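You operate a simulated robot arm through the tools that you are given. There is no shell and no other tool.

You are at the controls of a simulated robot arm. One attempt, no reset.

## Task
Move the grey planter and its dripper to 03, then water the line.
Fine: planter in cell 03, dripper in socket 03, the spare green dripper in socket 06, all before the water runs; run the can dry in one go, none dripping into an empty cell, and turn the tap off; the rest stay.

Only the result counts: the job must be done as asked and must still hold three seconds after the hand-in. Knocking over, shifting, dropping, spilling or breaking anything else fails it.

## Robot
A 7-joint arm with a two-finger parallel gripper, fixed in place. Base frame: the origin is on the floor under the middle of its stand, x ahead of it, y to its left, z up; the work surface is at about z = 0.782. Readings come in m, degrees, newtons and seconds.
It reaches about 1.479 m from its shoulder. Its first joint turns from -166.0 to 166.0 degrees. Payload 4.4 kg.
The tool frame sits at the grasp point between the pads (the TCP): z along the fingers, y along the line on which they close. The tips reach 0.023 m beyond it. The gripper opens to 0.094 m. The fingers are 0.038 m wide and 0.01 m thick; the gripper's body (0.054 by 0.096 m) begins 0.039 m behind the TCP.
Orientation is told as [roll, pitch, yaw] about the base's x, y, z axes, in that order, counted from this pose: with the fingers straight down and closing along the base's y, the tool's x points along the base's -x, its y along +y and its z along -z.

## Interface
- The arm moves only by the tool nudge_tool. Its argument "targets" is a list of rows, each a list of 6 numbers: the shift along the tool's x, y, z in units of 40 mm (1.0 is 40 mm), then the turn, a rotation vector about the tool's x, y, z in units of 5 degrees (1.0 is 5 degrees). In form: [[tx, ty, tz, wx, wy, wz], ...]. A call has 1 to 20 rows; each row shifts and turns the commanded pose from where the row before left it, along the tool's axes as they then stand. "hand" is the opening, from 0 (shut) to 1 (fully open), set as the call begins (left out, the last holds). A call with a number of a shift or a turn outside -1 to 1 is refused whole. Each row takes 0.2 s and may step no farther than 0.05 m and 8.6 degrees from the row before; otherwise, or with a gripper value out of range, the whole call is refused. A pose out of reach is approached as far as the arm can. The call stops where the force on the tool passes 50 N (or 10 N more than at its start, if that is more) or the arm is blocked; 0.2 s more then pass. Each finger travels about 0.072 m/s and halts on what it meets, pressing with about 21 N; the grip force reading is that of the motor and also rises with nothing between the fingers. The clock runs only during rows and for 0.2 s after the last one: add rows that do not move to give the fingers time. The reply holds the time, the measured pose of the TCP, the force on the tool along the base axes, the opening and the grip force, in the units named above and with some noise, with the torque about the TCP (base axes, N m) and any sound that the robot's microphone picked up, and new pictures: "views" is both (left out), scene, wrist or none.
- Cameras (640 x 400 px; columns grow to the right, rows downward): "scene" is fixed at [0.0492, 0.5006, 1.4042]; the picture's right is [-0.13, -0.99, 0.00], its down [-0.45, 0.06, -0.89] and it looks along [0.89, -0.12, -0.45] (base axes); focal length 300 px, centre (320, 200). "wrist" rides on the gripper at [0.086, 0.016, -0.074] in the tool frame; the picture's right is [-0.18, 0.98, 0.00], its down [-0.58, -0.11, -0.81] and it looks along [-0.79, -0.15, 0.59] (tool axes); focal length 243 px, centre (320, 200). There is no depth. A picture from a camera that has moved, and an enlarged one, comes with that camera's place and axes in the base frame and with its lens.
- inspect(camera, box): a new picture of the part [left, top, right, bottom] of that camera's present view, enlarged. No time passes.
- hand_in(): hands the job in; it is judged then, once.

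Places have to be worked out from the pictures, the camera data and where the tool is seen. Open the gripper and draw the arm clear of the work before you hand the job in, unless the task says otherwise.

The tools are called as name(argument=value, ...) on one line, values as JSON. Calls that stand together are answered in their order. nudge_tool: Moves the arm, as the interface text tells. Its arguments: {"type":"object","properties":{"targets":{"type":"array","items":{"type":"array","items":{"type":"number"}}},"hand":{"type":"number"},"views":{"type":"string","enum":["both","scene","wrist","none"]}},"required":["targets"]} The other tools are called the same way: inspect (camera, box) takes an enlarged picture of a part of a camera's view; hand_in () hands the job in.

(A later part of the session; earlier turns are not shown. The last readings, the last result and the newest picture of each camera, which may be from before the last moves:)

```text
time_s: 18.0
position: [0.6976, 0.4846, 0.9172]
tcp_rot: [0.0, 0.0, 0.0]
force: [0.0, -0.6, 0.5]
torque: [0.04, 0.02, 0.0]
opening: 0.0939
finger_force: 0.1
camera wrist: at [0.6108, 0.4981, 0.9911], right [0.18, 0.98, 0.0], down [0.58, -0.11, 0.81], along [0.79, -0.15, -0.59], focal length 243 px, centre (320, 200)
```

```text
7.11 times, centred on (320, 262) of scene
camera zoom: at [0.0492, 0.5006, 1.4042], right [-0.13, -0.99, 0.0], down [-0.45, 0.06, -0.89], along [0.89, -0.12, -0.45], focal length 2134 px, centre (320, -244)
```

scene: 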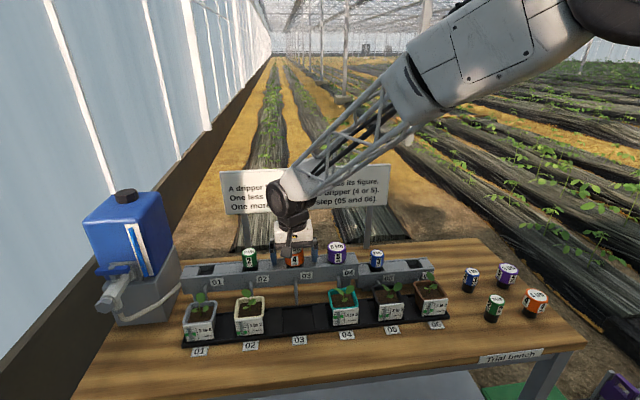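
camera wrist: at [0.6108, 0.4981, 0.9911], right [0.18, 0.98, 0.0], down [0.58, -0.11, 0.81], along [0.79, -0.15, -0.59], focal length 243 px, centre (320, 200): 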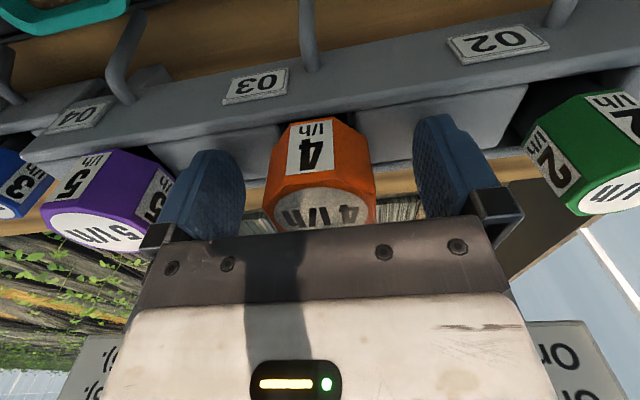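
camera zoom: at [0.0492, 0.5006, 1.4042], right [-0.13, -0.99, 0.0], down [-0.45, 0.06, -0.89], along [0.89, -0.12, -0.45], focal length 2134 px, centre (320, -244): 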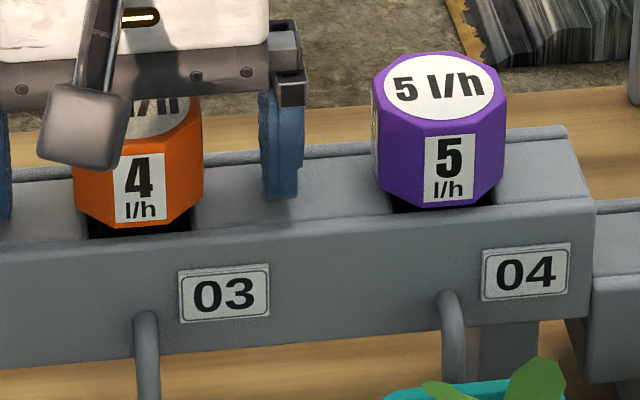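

Released cleanly. I'm raising the hand straight up and checking how the dripper sits.

nudge_tool(targets=[[0, 0, -0.3, 0, 0, 0], [0, 0, -0.8, 0, 0, 0], [0, 0, -1, 0, 0, 0], [0, 0, -0.8, 0, 0, 0], [0, 0, 0, 0, 0, 0]], hand=1, views="both")

inspect(camera="scene", box=[225, 235, 355, 295])

inspect(camera="wrist", box=[120, 0, 500, 130])

```text
time_s: 19.2
position: [0.6976, 0.4864, 1.0342]
tcp_rot: [0.0, 0.0, -0.1]
force: [-0.2, 0.0, 0.0]
torque: [-0.01, -0.02, 0.0]
opening: 0.0941
finger_force: 0.0
camera wrist: at [0.6115, 0.4999, 1.1095], right [0.18, 0.98, 0.0], down [0.58, -0.11, 0.81], along [0.79, -0.15, -0.59], focal length 243 px, centre (320, 200)
```

scene: 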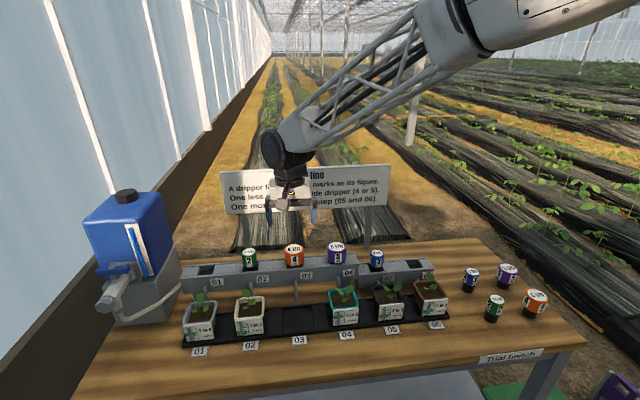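
wrist: 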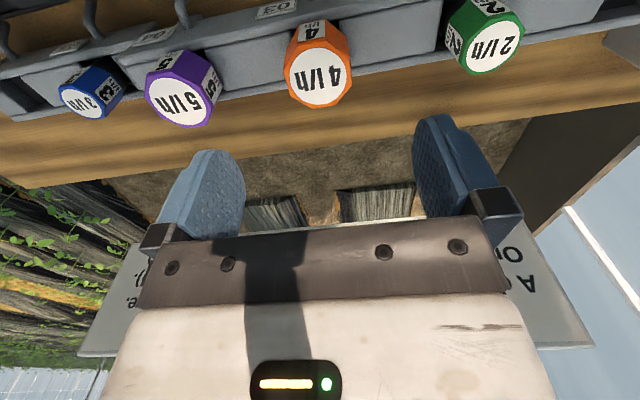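

```text
4.92 times, centred on (290, 265) of scene
camera zoom: at [0.0492, 0.5006, 1.4042], right [-0.13, -0.99, 0.0], down [-0.45, 0.06, -0.89], along [0.89, -0.12, -0.45], focal length 1478 px, centre (468, -120)
```

zoom: 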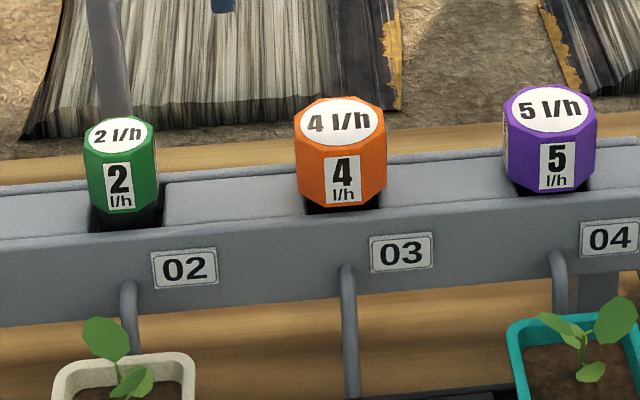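

```text
1.68 times, centred on (310, 65) of wrist
camera zoom: at [0.6115, 0.4999, 1.1095], right [0.18, 0.98, 0.0], down [0.58, -0.11, 0.81], along [0.79, -0.15, -0.59], focal length 409 px, centre (337, 427)
```

zoom: 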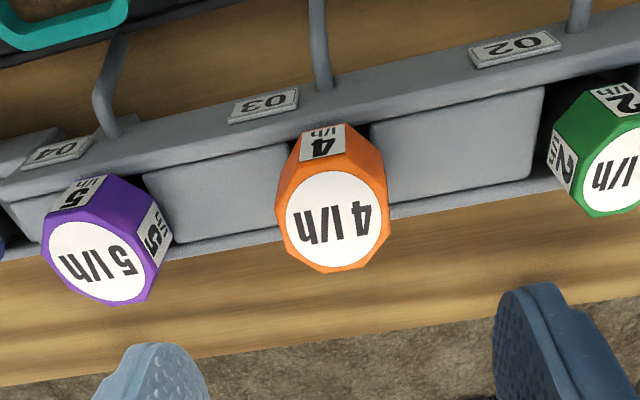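

The orange dripper now sits upright in socket 03, level with its neighbours. For the planter I'll tilt the hand about 40° forward so the palm stays clear of the seedling, so I'm moving in front of cell 01 and tilting there at a safe height.

nudge_tool(targets=[[0.582, 0.7175, -0.021, 0, 0, 0], [0.582, 0.7175, -0.021, 0, 0, 0], [0.582, 0.7175, -0.021, 0, 0, 0], [0.582, 0.7175, -0.021, 0, 0, 0], [0.582, 0.7175, -0.021, 0, 0, 0], [0.582, 0.7175, -0.021, 0, 0, 0], [0.582, 0.7175, -0.021, 0, 0, 0], [0.582, 0.7175, -0.021, 0, 0, 0], [0, 0, 0, 0, -1, 0], [0, 0, 0, 0, -1, 0], [0, 0, 0, 0, -1, 0], [0, 0, 0, 0, -1, 0], [0, 0, 0, 0, -1, 0], [0, 0, 0, 0, -1, 0], [0, 0, 0, 0, -1, 0], [0, 0, 0, 0, -1, 0], [0, 0, 0, 0, 0, 0]], hand=1, views="both")

```text
time_s: 22.8
position: [0.5104, 0.7142, 1.0387]
tcp_rot: [0.0, -40.0, 0.1]
force: [-0.3, -1.1, 0.1]
torque: [0.0, -0.04, -0.01]
opening: 0.0939
finger_force: 0.1
camera wrist: at [0.3967, 0.7283, 1.0406], right [0.14, 0.98, 0.12], down [-0.07, -0.11, 0.99], along [0.99, -0.15, 0.06], focal length 243 px, centre (320, 200)
```

scene: 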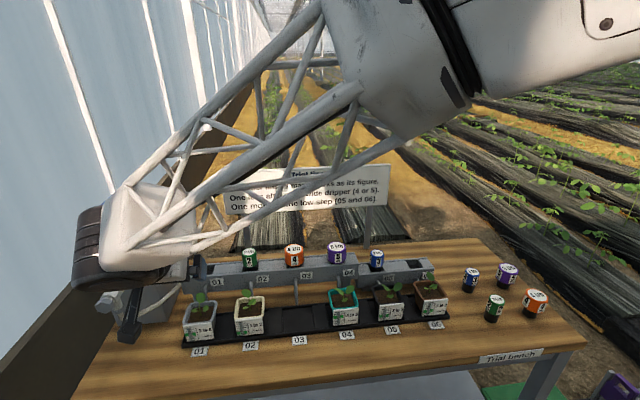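
wrist: 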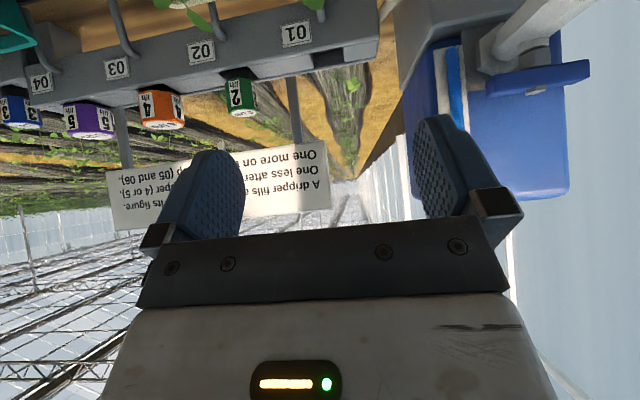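

The tilt is as intended. I'm moving down along a line in front of the planter to about 10 cm short of the grasp, then I'll check alignment.

nudge_tool(targets=[[0.374, 0, 0.61, 0, 0, 0], [0.374, 0, 0.61, 0, 0, 0], [0.374, 0, 0.61, 0, 0, 0], [0.374, 0, 0.61, 0, 0, 0], [0, 0, 0, 0, 0, 0]], hand=1, views="both")

```text
time_s: 24.0
position: [0.5271, 0.7152, 0.9261]
tcp_rot: [0.0, -40.0, 0.0]
force: [0.0, 0.1, 0.4]
torque: [-0.05, 0.01, 0.0]
opening: 0.0941
finger_force: 0.0
camera wrist: at [0.4136, 0.7294, 0.9278], right [0.14, 0.98, 0.12], down [-0.07, -0.11, 0.99], along [0.99, -0.15, 0.06], focal length 243 px, centre (320, 200)
```

scene: 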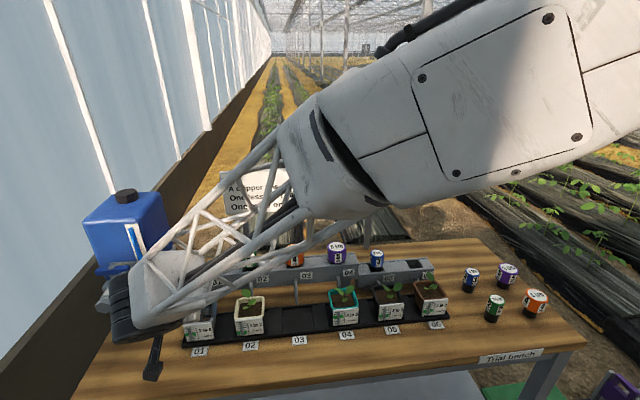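
wrist: 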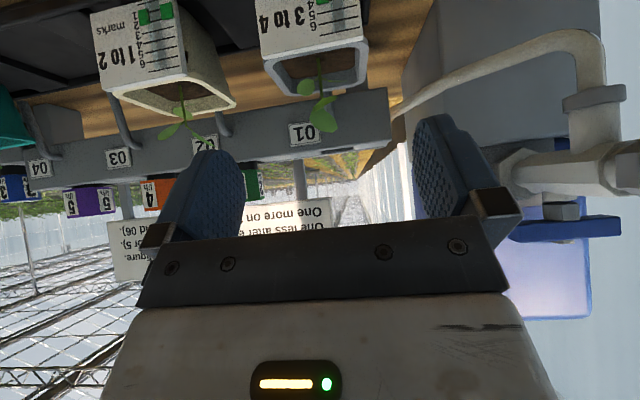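

The planter is well aligned between the finger planes. I'm enlarging to check the rim, leaf height and clearances.

inspect(camera="wrist", box=[80, 0, 400, 200])

inspect(camera="wrist", box=[380, 0, 640, 330])

```text
2.00 times, centred on (240, 100) of wrist
camera zoom: at [0.4136, 0.7294, 0.9278], right [0.14, 0.98, 0.12], down [-0.07, -0.11, 0.99], along [0.99, -0.15, 0.06], focal length 485 px, centre (480, 400)
```

zoom: 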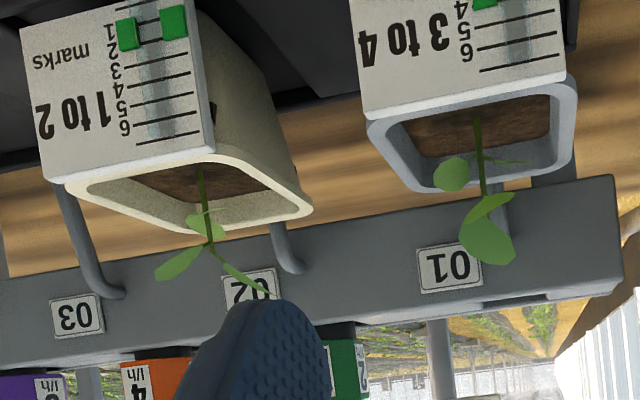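

```text
1.21 times, centred on (510, 165) of wrist
camera zoom: at [0.4136, 0.7294, 0.9278], right [0.14, 0.98, 0.12], down [-0.07, -0.11, 0.99], along [0.99, -0.15, 0.06], focal length 294 px, centre (90, 242)
```

zoom: 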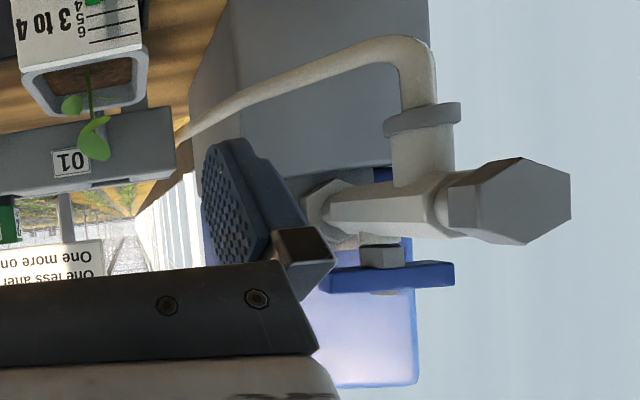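

Rim top is at z≈0.855, the leaf tip at z≈0.886, and the rim spans y≈0.684–0.745. I'm sliding in along the finger direction to TCP ≈ (0.592, 0.714, 0.848).

nudge_tool(targets=[[0.008, 0.01, 0.8, 0, 0, 0], [0.008, 0.01, 0.8, 0, 0, 0], [0, 0, 0.6, 0, 0, 0], [0, 0, 0.35, 0, 0, 0], [0, 0, 0, 0, 0, 0]], hand=1, views="both")

inspect(camera="wrist", box=[180, 40, 480, 240])

```text
time_s: 25.2
position: [0.5938, 0.7148, 0.8462]
tcp_rot: [0.0, -39.9, 0.0]
force: [-0.6, 0.0, 0.2]
torque: [-0.01, 0.0, 0.0]
opening: 0.094
finger_force: 0.1
camera wrist: at [0.4805, 0.7297, 0.8478], right [0.14, 0.98, 0.12], down [-0.07, -0.11, 0.99], along [0.99, -0.15, 0.06], focal length 243 px, centre (320, 200)
```

scene: 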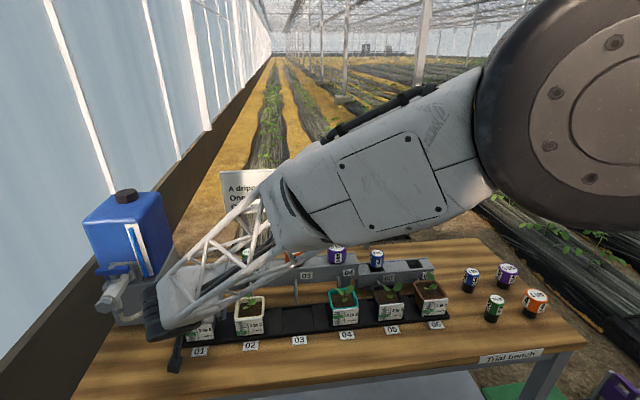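
wrist: 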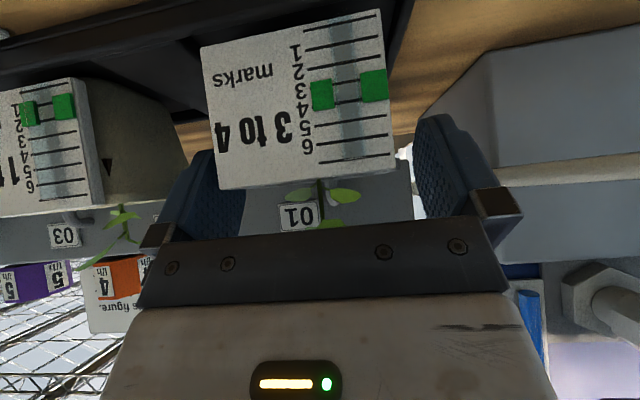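

```text
2.00 times, centred on (330, 140) of wrist
camera zoom: at [0.4805, 0.7297, 0.8478], right [0.14, 0.98, 0.12], down [-0.07, -0.11, 0.99], along [0.99, -0.15, 0.06], focal length 485 px, centre (300, 320)
```

zoom: 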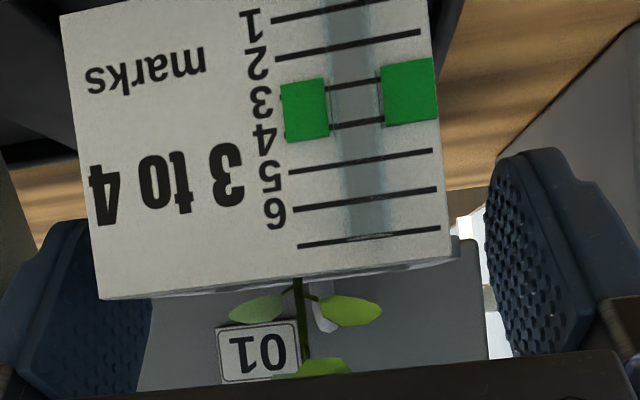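

The fingers straddle the planter centrally with no contact. I'm closing the gripper.

nudge_tool(targets=[[0, 0, 0, 0, 0, 0], [0, 0, 0, 0, 0, 0], [0, 0, 0, 0, 0, 0], [0, 0, 0, 0, 0, 0]], hand=0, views="both")

```text
time_s: 26.2
position: [0.5937, 0.716, 0.8462]
tcp_rot: [0.0, -40.1, 0.0]
force: [1.2, -0.1, 0.9]
torque: [-0.07, -0.03, 0.01]
opening: 0.0689
finger_force: 21.0
camera wrist: at [0.4803, 0.7298, 0.8479], right [0.14, 0.98, 0.12], down [-0.07, -0.11, 0.99], along [0.99, -0.15, 0.06], focal length 243 px, centre (320, 200)
```

scene: 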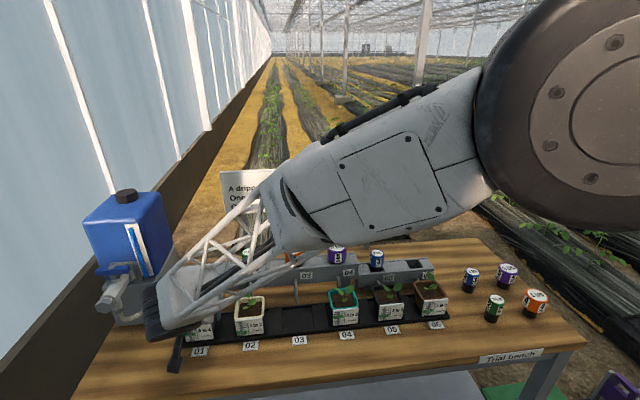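
wrist: 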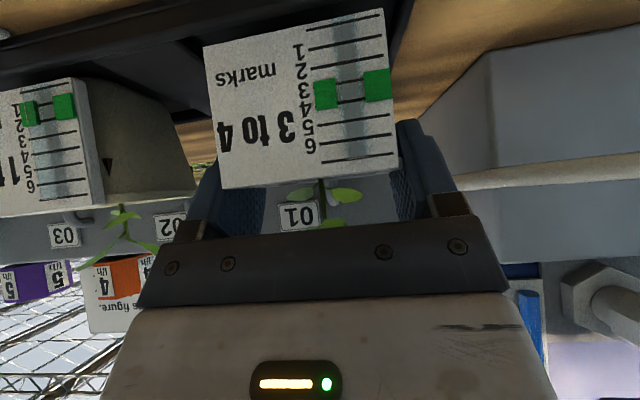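

Gripped at 0.069 m on the rim. I'm lifting vertically 20 mm slowly to check the hold.

nudge_tool(targets=[[-0.08, 0, -0.0958, 0, 0, 0], [-0.08, 0, -0.0958, 0, 0, 0], [-0.08, 0, -0.0958, 0, 0, 0], [-0.08, 0, -0.0958, 0, 0, 0], [0, 0, 0, 0, 0, 0]], views="both")

```text
time_s: 27.4
position: [0.5933, 0.7168, 0.8666]
tcp_rot: [0.0, -40.0, -0.1]
force: [-0.3, 1.2, -0.6]
torque: [-0.01, 0.02, 0.03]
opening: 0.0685
finger_force: 21.9
camera wrist: at [0.4798, 0.7295, 0.8686], right [0.14, 0.98, 0.12], down [-0.07, -0.11, 0.99], along [0.99, -0.15, 0.06], focal length 243 px, centre (320, 200)
```

scene: 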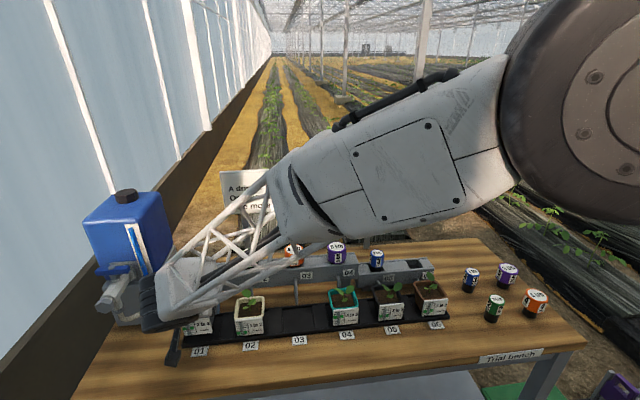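
wrist: 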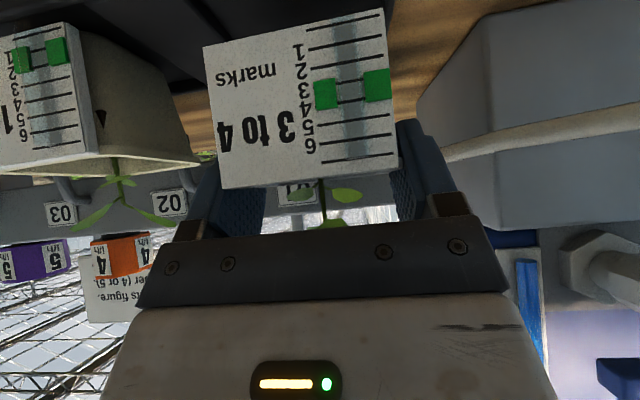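

The planter is lifting cleanly with the hand and isn't slipping. I'm raising it well above planter 02's leaves, then carrying it sideways to cell 03.

nudge_tool(targets=[[-0.482, 0, -0.5745, 0, 0, 0], [-0.482, 0, -0.5745, 0, 0, 0], [-0.482, 0, -0.5745, 0, 0, 0], [-0.482, 0, -0.5745, 0, 0, 0], [-0.161, 0, -0.1915, 0, 0, 0], [0, -0.4, 0, 0, 0, 0], [0, -0.8, 0, 0, 0, 0], [0, -0.85, 0, 0, 0, 0], [0, -0.85, 0, 0, 0, 0], [0, -0.85, 0, 0, 0, 0], [0, -0.8, 0, 0, 0, 0], [0, -0.8, 0, 0, 0, 0], [0, -0.4, 0, 0, 0, 0], [0, 0, 0, 0, 0, 0], [0, 0, 0, 0, 0, 0]], views="both")

```text
time_s: 30.6
position: [0.5933, 0.485, 0.9973]
tcp_rot: [0.0, -39.9, 0.1]
force: [-0.5, 0.6, -1.0]
torque: [-0.02, 0.03, 0.0]
opening: 0.0693
finger_force: 20.7
camera wrist: at [0.4793, 0.4987, 0.9993], right [0.14, 0.98, 0.12], down [-0.07, -0.11, 0.99], along [0.99, -0.15, 0.06], focal length 243 px, centre (320, 200)
```

scene: 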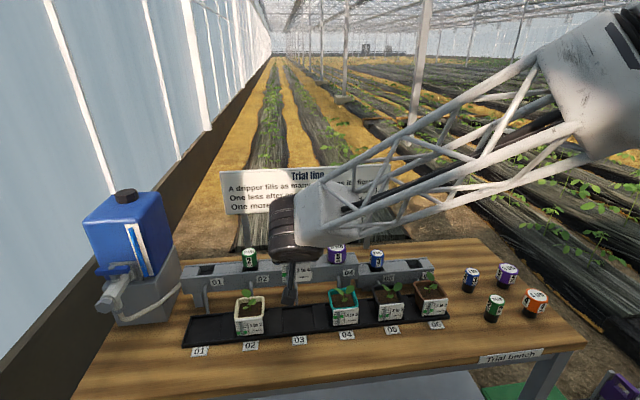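
wrist: 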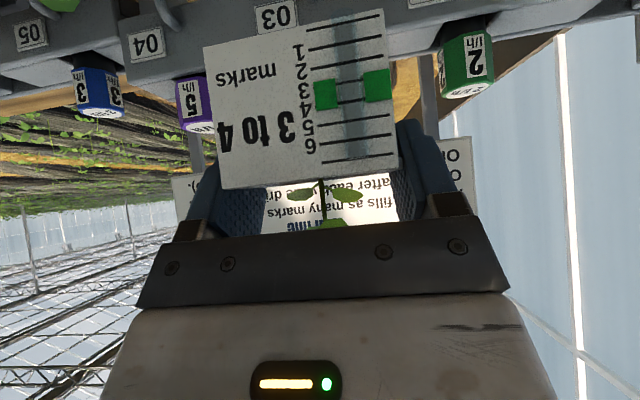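

The planter is above cell 03. Cell 01 is now empty, so I'm comparing both cells in the scene view to set the exact placement.

inspect(camera="scene", box=[175, 290, 275, 352])

inspect(camera="scene", box=[255, 285, 365, 352])

inspect(camera="scene", box=[225, 180, 345, 310])

```text
6.40 times, centred on (225, 321) of scene
camera zoom: at [0.0492, 0.5006, 1.4042], right [-0.13, -0.99, 0.0], down [-0.45, 0.06, -0.89], along [0.89, -0.12, -0.45], focal length 1921 px, centre (928, -574)
```

zoom: 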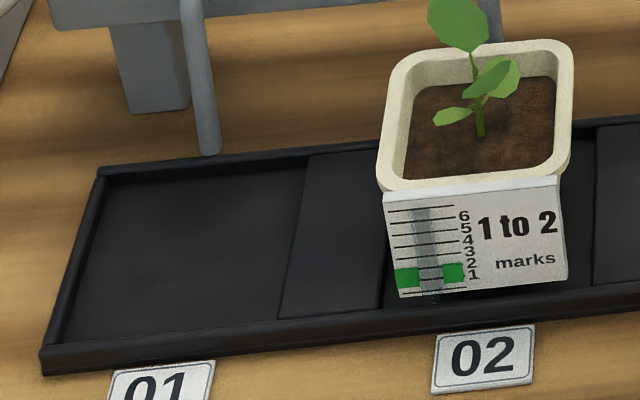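

```text
5.82 times, centred on (310, 318) of scene
camera zoom: at [0.0492, 0.5006, 1.4042], right [-0.13, -0.99, 0.0], down [-0.45, 0.06, -0.89], along [0.89, -0.12, -0.45], focal length 1746 px, centre (378, -490)
```

zoom: 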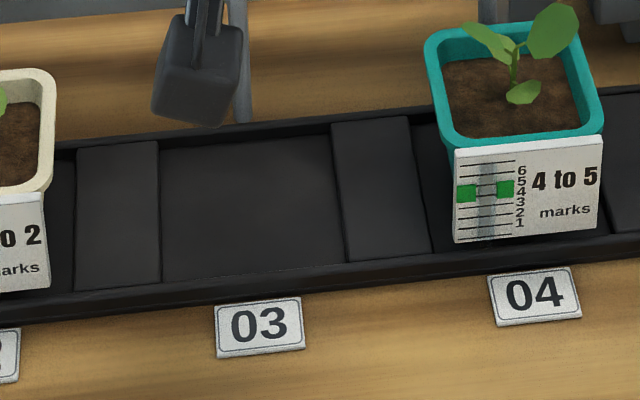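

```text
3.08 times, centred on (285, 245) of scene
camera zoom: at [0.0492, 0.5006, 1.4042], right [-0.13, -0.99, 0.0], down [-0.45, 0.06, -0.89], along [0.89, -0.12, -0.45], focal length 923 px, centre (428, 62)
```

zoom: 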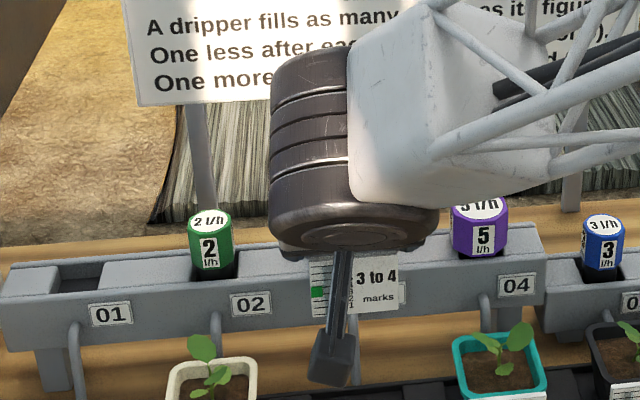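

Cell 03's centre works out to y≈0.4855, x≈0.602, which matches replicating the cell 01 pose within a millimetre. I'm lowering the planter, stopping 10 mm above the floor.

nudge_tool(targets=[[0.482, 0, 0.5745, 0, 0, 0], [0.482, 0, 0.5745, 0, 0, 0], [0.482, 0, 0.5745, 0, 0, 0], [0.482, 0, 0.5745, 0, 0, 0], [0.161, 0, 0.1915, 0, 0, 0], [0.161, 0, 0.1915, 0, 0, 0], [0, 0, 0, 0, 0, 0]], views="both")

```text
time_s: 32.2
position: [0.5929, 0.4843, 0.8563]
tcp_rot: [0.0, -40.0, 0.0]
force: [-0.3, -0.1, -1.2]
torque: [-0.01, 0.0, -0.01]
opening: 0.0687
finger_force: 21.1
camera wrist: at [0.479, 0.4988, 0.8579], right [0.14, 0.98, 0.12], down [-0.07, -0.11, 0.99], along [0.99, -0.15, 0.06], focal length 243 px, centre (320, 200)
```

scene: 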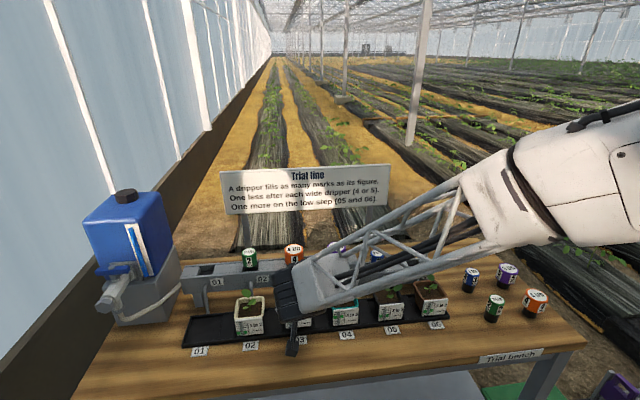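
wrist: 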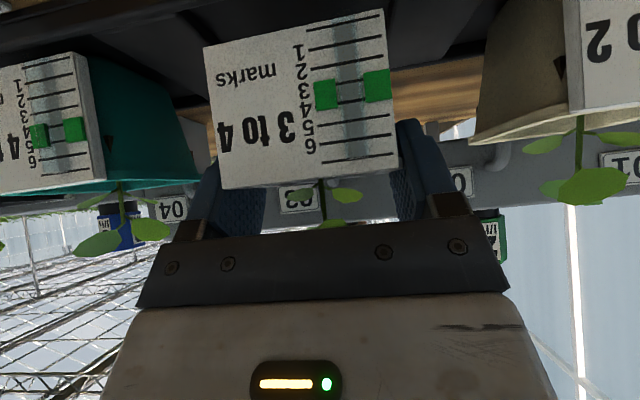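

Neighbouring planters are clear on both sides. I'm lowering the last 10 mm in small steps and watching for contact.

nudge_tool(targets=[[0.04, 0, 0.048, 0, 0, 0], [0.04, 0, 0.048, 0, 0, 0], [0.04, 0, 0.048, 0, 0, 0], [0, 0, 0, 0, 0, 0]], views="none")

nudge_tool(targets=[[0.016, 0, 0.019, 0, 0, 0], [0.016, 0, 0.019, 0, 0, 0], [0, 0, 0, 0, 0, 0]], views="none")

```text
time_s: 33.2
position: [0.5935, 0.485, 0.8493]
tcp_rot: [-0.1, -40.0, 0.0]
force: [0.8, 0.4, -1.1]
torque: [0.0, -0.03, 0.0]
opening: 0.0687
finger_force: 20.7
```

```text
time_s: 34.0
position: [0.5937, 0.4844, 0.8473]
tcp_rot: [0.0, -40.0, 0.0]
force: [-0.9, 0.3, -1.1]
torque: [-0.02, -0.01, -0.03]
opening: 0.0686
finger_force: 20.5
```

nudge_tool(targets=[[0.016, 0, 0.019, 0, 0, 0], [0, 0, 0, 0, 0, 0]], views="none")

```text
time_s: 34.6
position: [0.5935, 0.4849, 0.8459]
tcp_rot: [0.0, -40.0, 0.0]
force: [0.4, 0.3, 1.7]
torque: [-0.01, 0.0, 0.0]
opening: 0.0686
finger_force: 20.4
```

First contact at z≈0.846 (force turned +1.7 N). One more small step to settle it, then release.

nudge_tool(targets=[[0.008, 0, 0.01, 0, 0, 0], [0, 0, 0, 0, 0, 0]], views="none")

nudge_tool(targets=[[0, 0, 0, 0, 0, 0], [0, 0, 0, 0, 0, 0], [0, 0, 0, 0, 0, 0]], hand=0.95, views="both")

```text
time_s: 35.2
position: [0.5939, 0.4864, 0.8465]
tcp_rot: [0.0, -40.0, 0.1]
force: [-0.8, -0.5, 4.8]
torque: [-0.08, 0.09, -0.02]
opening: 0.0687
finger_force: 20.9
```

```text
time_s: 36.0
position: [0.5936, 0.4854, 0.8465]
tcp_rot: [0.0, -40.0, 0.0]
force: [-0.6, -0.7, 0.5]
torque: [0.02, 0.0, -0.02]
opening: 0.0891
finger_force: 0.1
camera wrist: at [0.4796, 0.499, 0.8476], right [0.14, 0.98, 0.12], down [-0.07, -0.11, 0.99], along [0.99, -0.15, 0.06], focal length 243 px, centre (320, 200)
```

scene: 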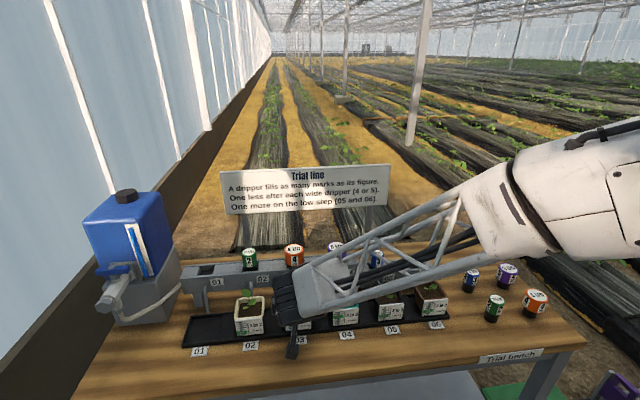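
wrist: 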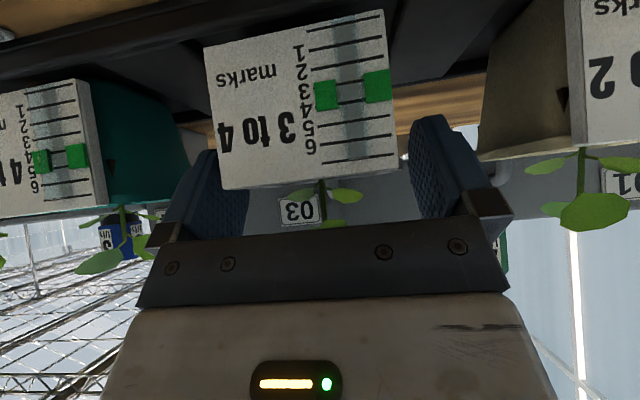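

Planter 03 is down and free of the fingers. I'm backing out along the finger axis, then up.

nudge_tool(targets=[[0, 0, -0.3, 0, 0, 0], [0, 0, -0.6, 0, 0, 0], [0, 0, -0.9, 0, 0, 0], [0, 0, -0.9, 0, 0, 0], [-0.482, 0, -0.5745, 0, 0, 0], [-0.482, 0, -0.5745, 0, 0, 0], [-0.482, 0, -0.5745, 0, 0, 0], [0, 0, 0, 0, 0, 0]], hand=1, views="both")

inspect(camera="scene", box=[230, 280, 370, 352])

```text
time_s: 37.8
position: [0.5229, 0.4848, 1.0194]
tcp_rot: [0.0, -40.0, -0.1]
force: [0.0, -0.4, 0.9]
torque: [0.01, 0.02, -0.01]
opening: 0.0938
finger_force: 0.1
camera wrist: at [0.4094, 0.4986, 1.0206], right [0.14, 0.98, 0.12], down [-0.07, -0.11, 0.99], along [0.99, -0.15, 0.06], focal length 243 px, centre (320, 200)
```

scene: 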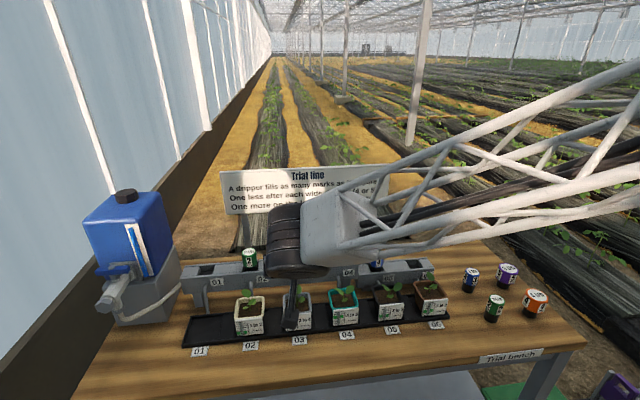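
wrist: 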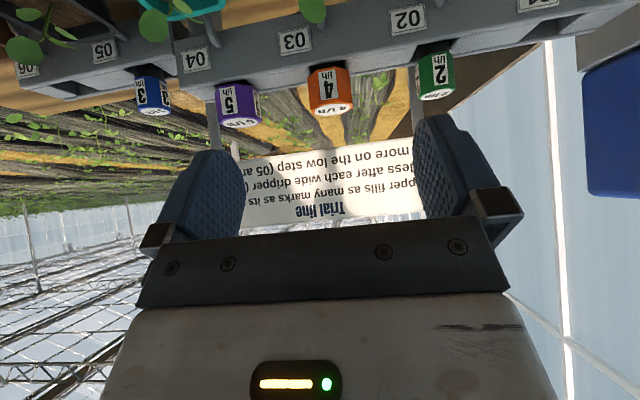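

```text
4.57 times, centred on (300, 316) of scene
camera zoom: at [0.0492, 0.5006, 1.4042], right [-0.13, -0.99, 0.0], down [-0.45, 0.06, -0.89], along [0.89, -0.12, -0.45], focal length 1372 px, centre (411, -330)
```

zoom: 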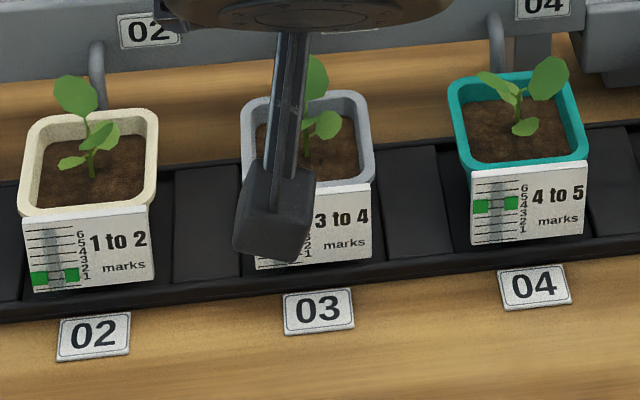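

Planter 03 sits centred in its cell like the others. I'm levelling the hand again and moving across to the spare drippers at about (0.54, −0.01).

nudge_tool(targets=[[0, 0, 0, 0, 1, 0], [0, 0, 0, 0, 1, 0], [0, 0, 0, 0, 1, 0], [0, 0, 0, 0, 1, 0], [0, 0, 0, 0, 1, 0], [0, 0, 0, 0, 1, 0], [0, 0, 0, 0, 1, 0], [0, 0, 0, 0, 1, 0], [0.12, -1, 0, 0, 0, 0], [0.12, -1, 0, 0, 0, 0], [0.12, -1, 0, 0, 0, 0], [0.12, -1, 0, 0, 0, 0], [0.12, -1, 0, 0, 0, 0], [0.12, -1, 0, 0, 0, 0], [0.12, -1, 0, 0, 0, 0], [0.12, -1, 0, 0, 0, 0], [0.12, -1, 0, 0, 0, 0], [0.12, -1, 0, 0, 0, 0], [0.12, -1, 0, 0, 0, 0], [0.12, -1, 0, 0, 0, 0]], hand=1, views="both")

inspect(camera="wrist", box=[170, 0, 470, 200])

inspect(camera="scene", box=[450, 250, 570, 340])

```text
time_s: 42.0
position: [0.4664, 0.0043, 1.0187]
tcp_rot: [0.1, -0.1, 0.0]
force: [-0.3, 0.2, -0.6]
torque: [0.01, -0.02, -0.01]
opening: 0.0938
finger_force: 0.0
camera wrist: at [0.3799, 0.0182, 1.0941], right [0.18, 0.98, 0.0], down [0.58, -0.11, 0.81], along [0.79, -0.15, -0.59], focal length 243 px, centre (320, 200)
```

scene: 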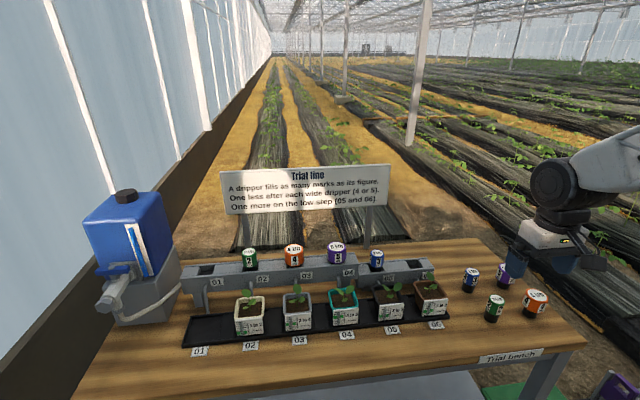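
wrist: 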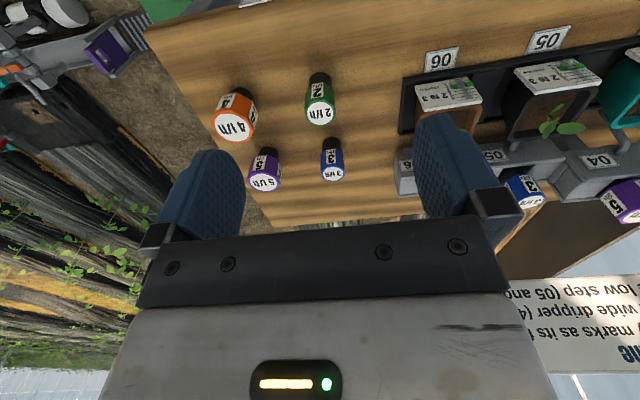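

```text
2.00 times, centred on (320, 100) of wrist
camera zoom: at [0.3799, 0.0182, 1.0941], right [0.18, 0.98, 0.0], down [0.58, -0.11, 0.81], along [0.79, -0.15, -0.59], focal length 485 px, centre (320, 400)
```

zoom: 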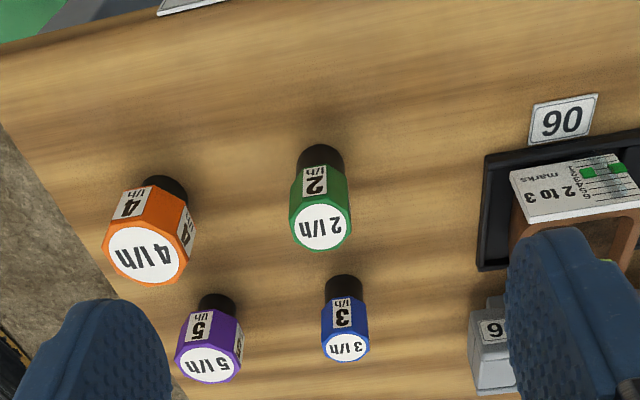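

```text
4.44 times, centred on (510, 295) of scene
camera zoom: at [0.0492, 0.5006, 1.4042], right [-0.13, -0.99, 0.0], down [-0.45, 0.06, -0.89], along [0.89, -0.12, -0.45], focal length 1334 px, centre (-524, -222)
```

zoom: 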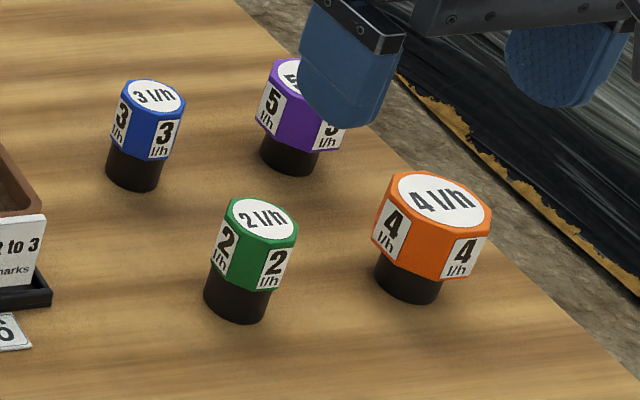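

I triangulate the spare green dripper's top at (0.547, −0.013, 0.844), upright and axis-aligned. I'm moving above it to check alignment.

nudge_tool(targets=[[-0.51, -0.106, 0.55, 0, 0, 0], [-0.51, -0.106, 0.55, 0, 0, 0], [-0.51, -0.106, 0.55, 0, 0, 0], [-0.51, -0.107, 0.55, 0, 0, 0], [0, 0, 0, 0, 0, 0]], hand=1, views="both")

inspect(camera="wrist", box=[220, 30, 420, 170])

```text
time_s: 43.2
position: [0.5473, -0.0112, 0.9304]
tcp_rot: [0.1, 0.1, 0.0]
force: [0.2, 1.2, -0.2]
torque: [0.01, -0.01, 0.01]
opening: 0.094
finger_force: 0.0
camera wrist: at [0.4605, 0.0026, 1.0052], right [0.18, 0.98, 0.0], down [0.58, -0.11, 0.81], along [0.79, -0.15, -0.59], focal length 243 px, centre (320, 200)
```

scene: 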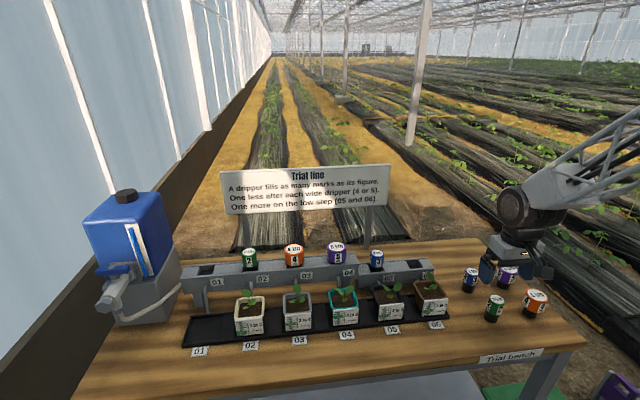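
wrist: 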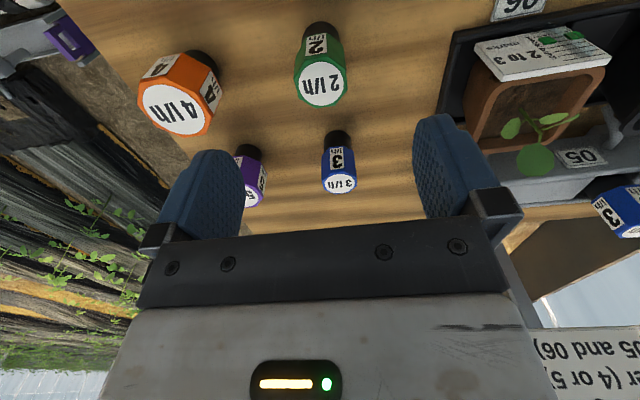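

```text
2.86 times, centred on (320, 100) of wrist
camera zoom: at [0.4605, 0.0026, 1.0052], right [0.18, 0.98, 0.0], down [0.58, -0.11, 0.81], along [0.79, -0.15, -0.59], focal length 693 px, centre (320, 486)
```

zoom: 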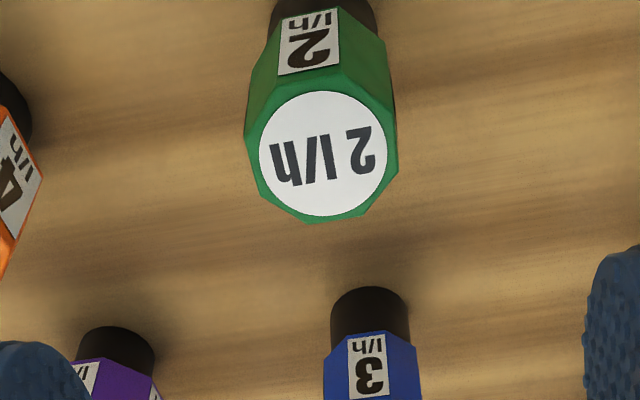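

Aligned within about 1 mm. I'm descending to z≈0.830 around the cap.

nudge_tool(targets=[[0.025, 0, 0.75, 0, 0, 0], [0, 0, 0.75, 0, 0, 0], [0, 0, 0.6, 0, 0, 0], [0, 0, 0.445, 0, 0, 0], [0, 0, 0, 0, 0, 0]], hand=1, views="both")

```text
time_s: 44.4
position: [0.5466, -0.0127, 0.8289]
tcp_rot: [0.0, 0.0, 0.0]
force: [0.0, 0.1, 0.3]
torque: [0.01, 0.03, 0.02]
opening: 0.094
finger_force: 0.1
camera wrist: at [0.4609, 0.0017, 0.9031], right [0.18, 0.98, 0.0], down [0.58, -0.11, 0.81], along [0.79, -0.15, -0.59], focal length 243 px, centre (320, 200)
```

scene: 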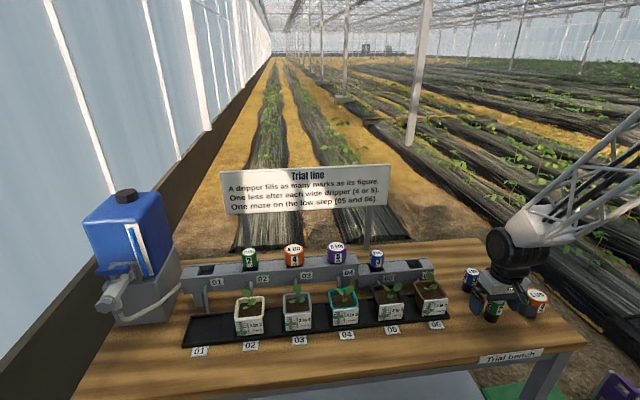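
wrist: 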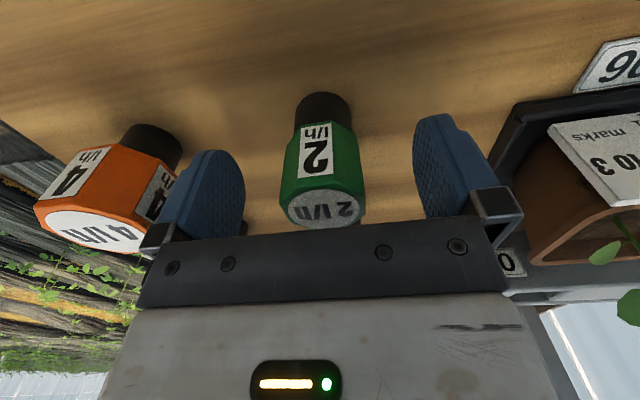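

The green cap is centred between the fingers and nothing else is touched. I'm closing.

nudge_tool(targets=[[0, 0, 0, 0, 0, 0], [0, 0, 0, 0, 0, 0], [0, 0, 0, 0, 0, 0], [0, 0, 0, 0, 0, 0], [0, 0, 0, 0, 0, 0]], hand=0, views="wrist")

```text
time_s: 45.6
position: [0.5481, -0.013, 0.8298]
tcp_rot: [0.0, 0.0, 0.0]
force: [0.5, -1.0, 1.4]
torque: [-0.03, 0.04, 0.0]
opening: 0.0344
finger_force: 21.5
camera wrist: at [0.461, 0.0017, 0.9033], right [0.18, 0.98, 0.0], down [0.58, -0.11, 0.81], along [0.79, -0.15, -0.59], focal length 243 px, centre (320, 200)
```

wrist: 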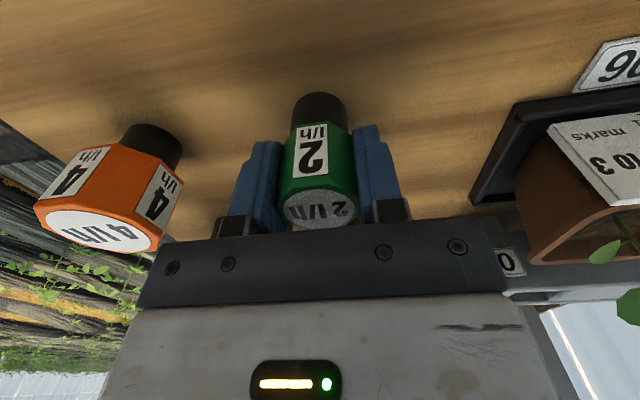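

Gripped at 0.034 m. I'm lifting 16 cm and carrying it over socket 06 at about (0.697, 0.1405).

nudge_tool(targets=[[0, 0, -0.25, 0, 0, 0], [0, 0, -0.75, 0, 0, 0], [0, 0, -1, 0, 0, 0], [0, 0, -1, 0, 0, 0], [0, 0, -1, 0, 0, 0], [-0.757, 0.766, 0, 0, 0, 0], [-0.757, 0.766, 0, 0, 0, 0], [-0.757, 0.766, 0, 0, 0, 0], [-0.757, 0.766, 0, 0, 0, 0], [-0.757, 0.766, 0, 0, 0, 0], [0, 0, 0, 0, 0, 0], [0, 0, 0, 0, 0, 0]], views="both")

inspect(camera="wrist", box=[200, 0, 440, 150])

inspect(camera="scene", box=[375, 215, 455, 305])

```text
time_s: 48.2
position: [0.6981, 0.1419, 0.9919]
tcp_rot: [0.0, 0.0, 0.0]
force: [0.5, 0.2, -0.3]
torque: [0.02, 0.01, 0.0]
opening: 0.0342
finger_force: 20.6
camera wrist: at [0.6126, 0.1541, 1.0661], right [0.18, 0.98, 0.0], down [0.58, -0.11, 0.81], along [0.79, -0.15, -0.59], focal length 243 px, centre (320, 200)
```

scene: 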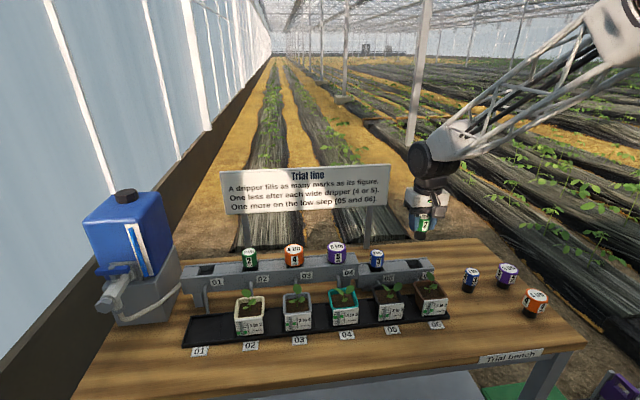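
wrist: 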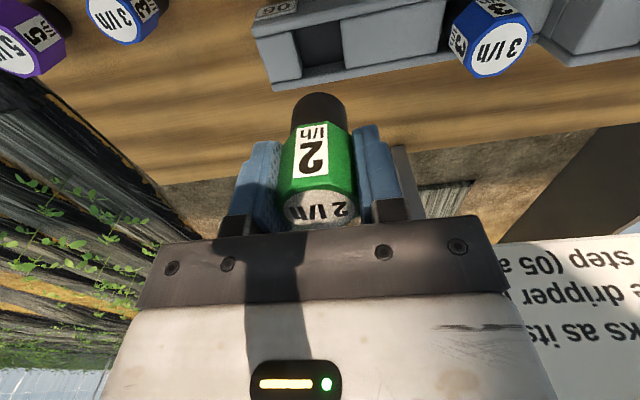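

```text
2.67 times, centred on (320, 75) of wrist
camera zoom: at [0.6126, 0.1541, 1.0661], right [0.18, 0.98, 0.0], down [0.58, -0.11, 0.81], along [0.79, -0.15, -0.59], focal length 647 px, centre (320, 533)
```

zoom: 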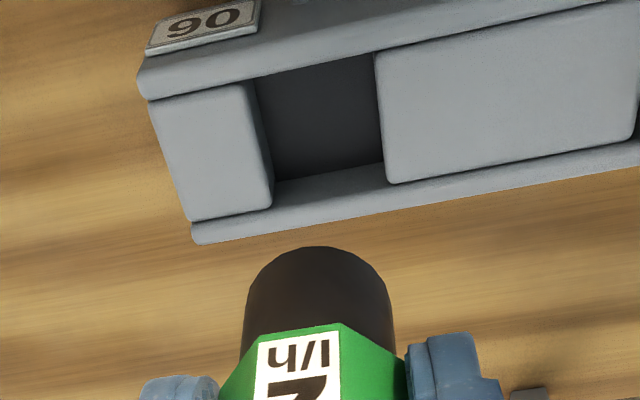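

```text
4.44 times, centred on (415, 260) of scene
camera zoom: at [0.0492, 0.5006, 1.4042], right [-0.13, -0.99, 0.0], down [-0.45, 0.06, -0.89], along [0.89, -0.12, -0.45], focal length 1334 px, centre (-102, -67)
```

zoom: 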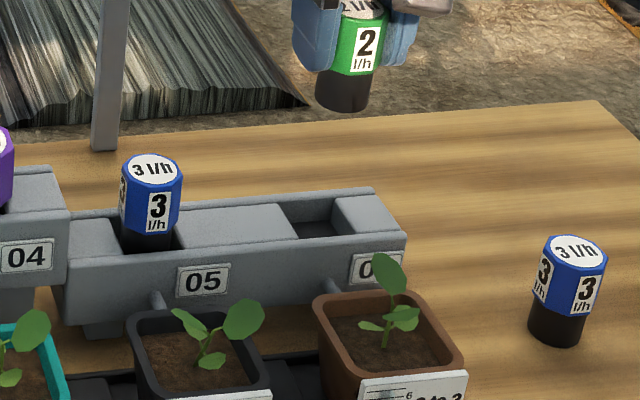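

Socket 06's centre comes out at about (0.699, 0.139) with its top at z≈0.848. I'm correcting y by about −2 mm and lowering to just above the opening for a check.

nudge_tool(targets=[[0, -0.048, 0.3, 0, 0, 0], [0, 0, 0.6, 0, 0, 0], [0, 0, 0.6, 0, 0, 0], [0, 0, 0.4, 0, 0, 0], [0, 0, 0, 0, 0, 0]], views="both")

inspect(camera="wrist", box=[220, 20, 420, 145])

inspect(camera="scene", box=[380, 235, 450, 285])

```text
time_s: 49.4
position: [0.6988, 0.1389, 0.9138]
tcp_rot: [0.0, 0.0, -0.1]
force: [-0.2, 0.2, -1.0]
torque: [-0.03, 0.02, -0.02]
opening: 0.0346
finger_force: 21.2
camera wrist: at [0.6125, 0.1527, 0.9882], right [0.18, 0.98, 0.0], down [0.58, -0.11, 0.81], along [0.79, -0.15, -0.59], focal length 243 px, centre (320, 200)
```

scene: 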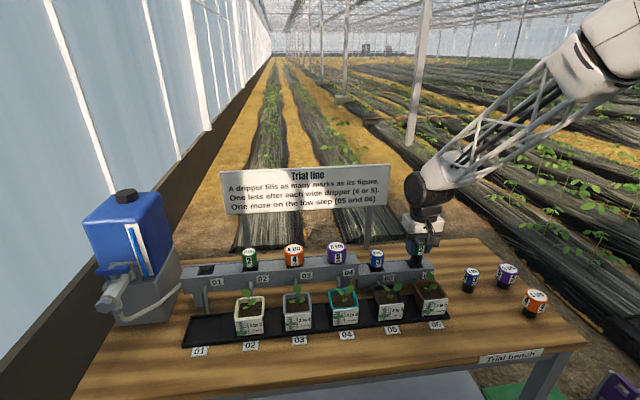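
wrist: 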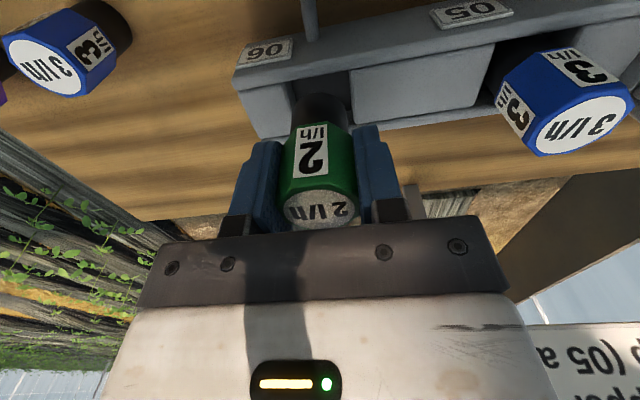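

```text
3.20 times, centred on (320, 82) of wrist
camera zoom: at [0.6125, 0.1527, 0.9882], right [0.18, 0.98, 0.0], down [0.58, -0.11, 0.81], along [0.79, -0.15, -0.59], focal length 776 px, centre (320, 576)
```

zoom: 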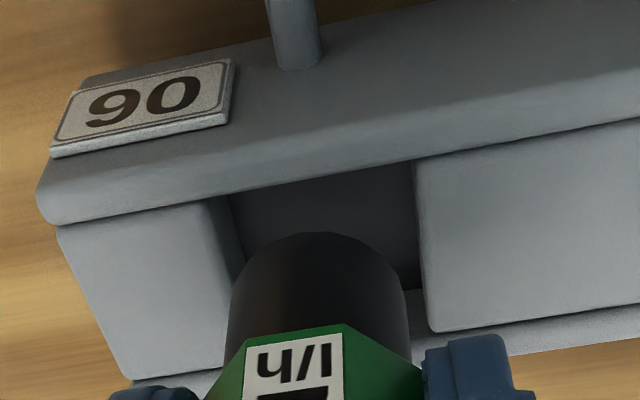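

```text
8.00 times, centred on (415, 260) of scene
camera zoom: at [0.0492, 0.5006, 1.4042], right [-0.13, -0.99, 0.0], down [-0.45, 0.06, -0.89], along [0.89, -0.12, -0.45], focal length 2401 px, centre (-440, -280)
```

zoom: 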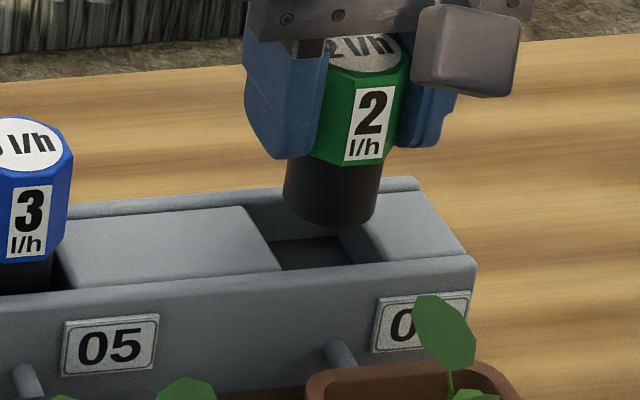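

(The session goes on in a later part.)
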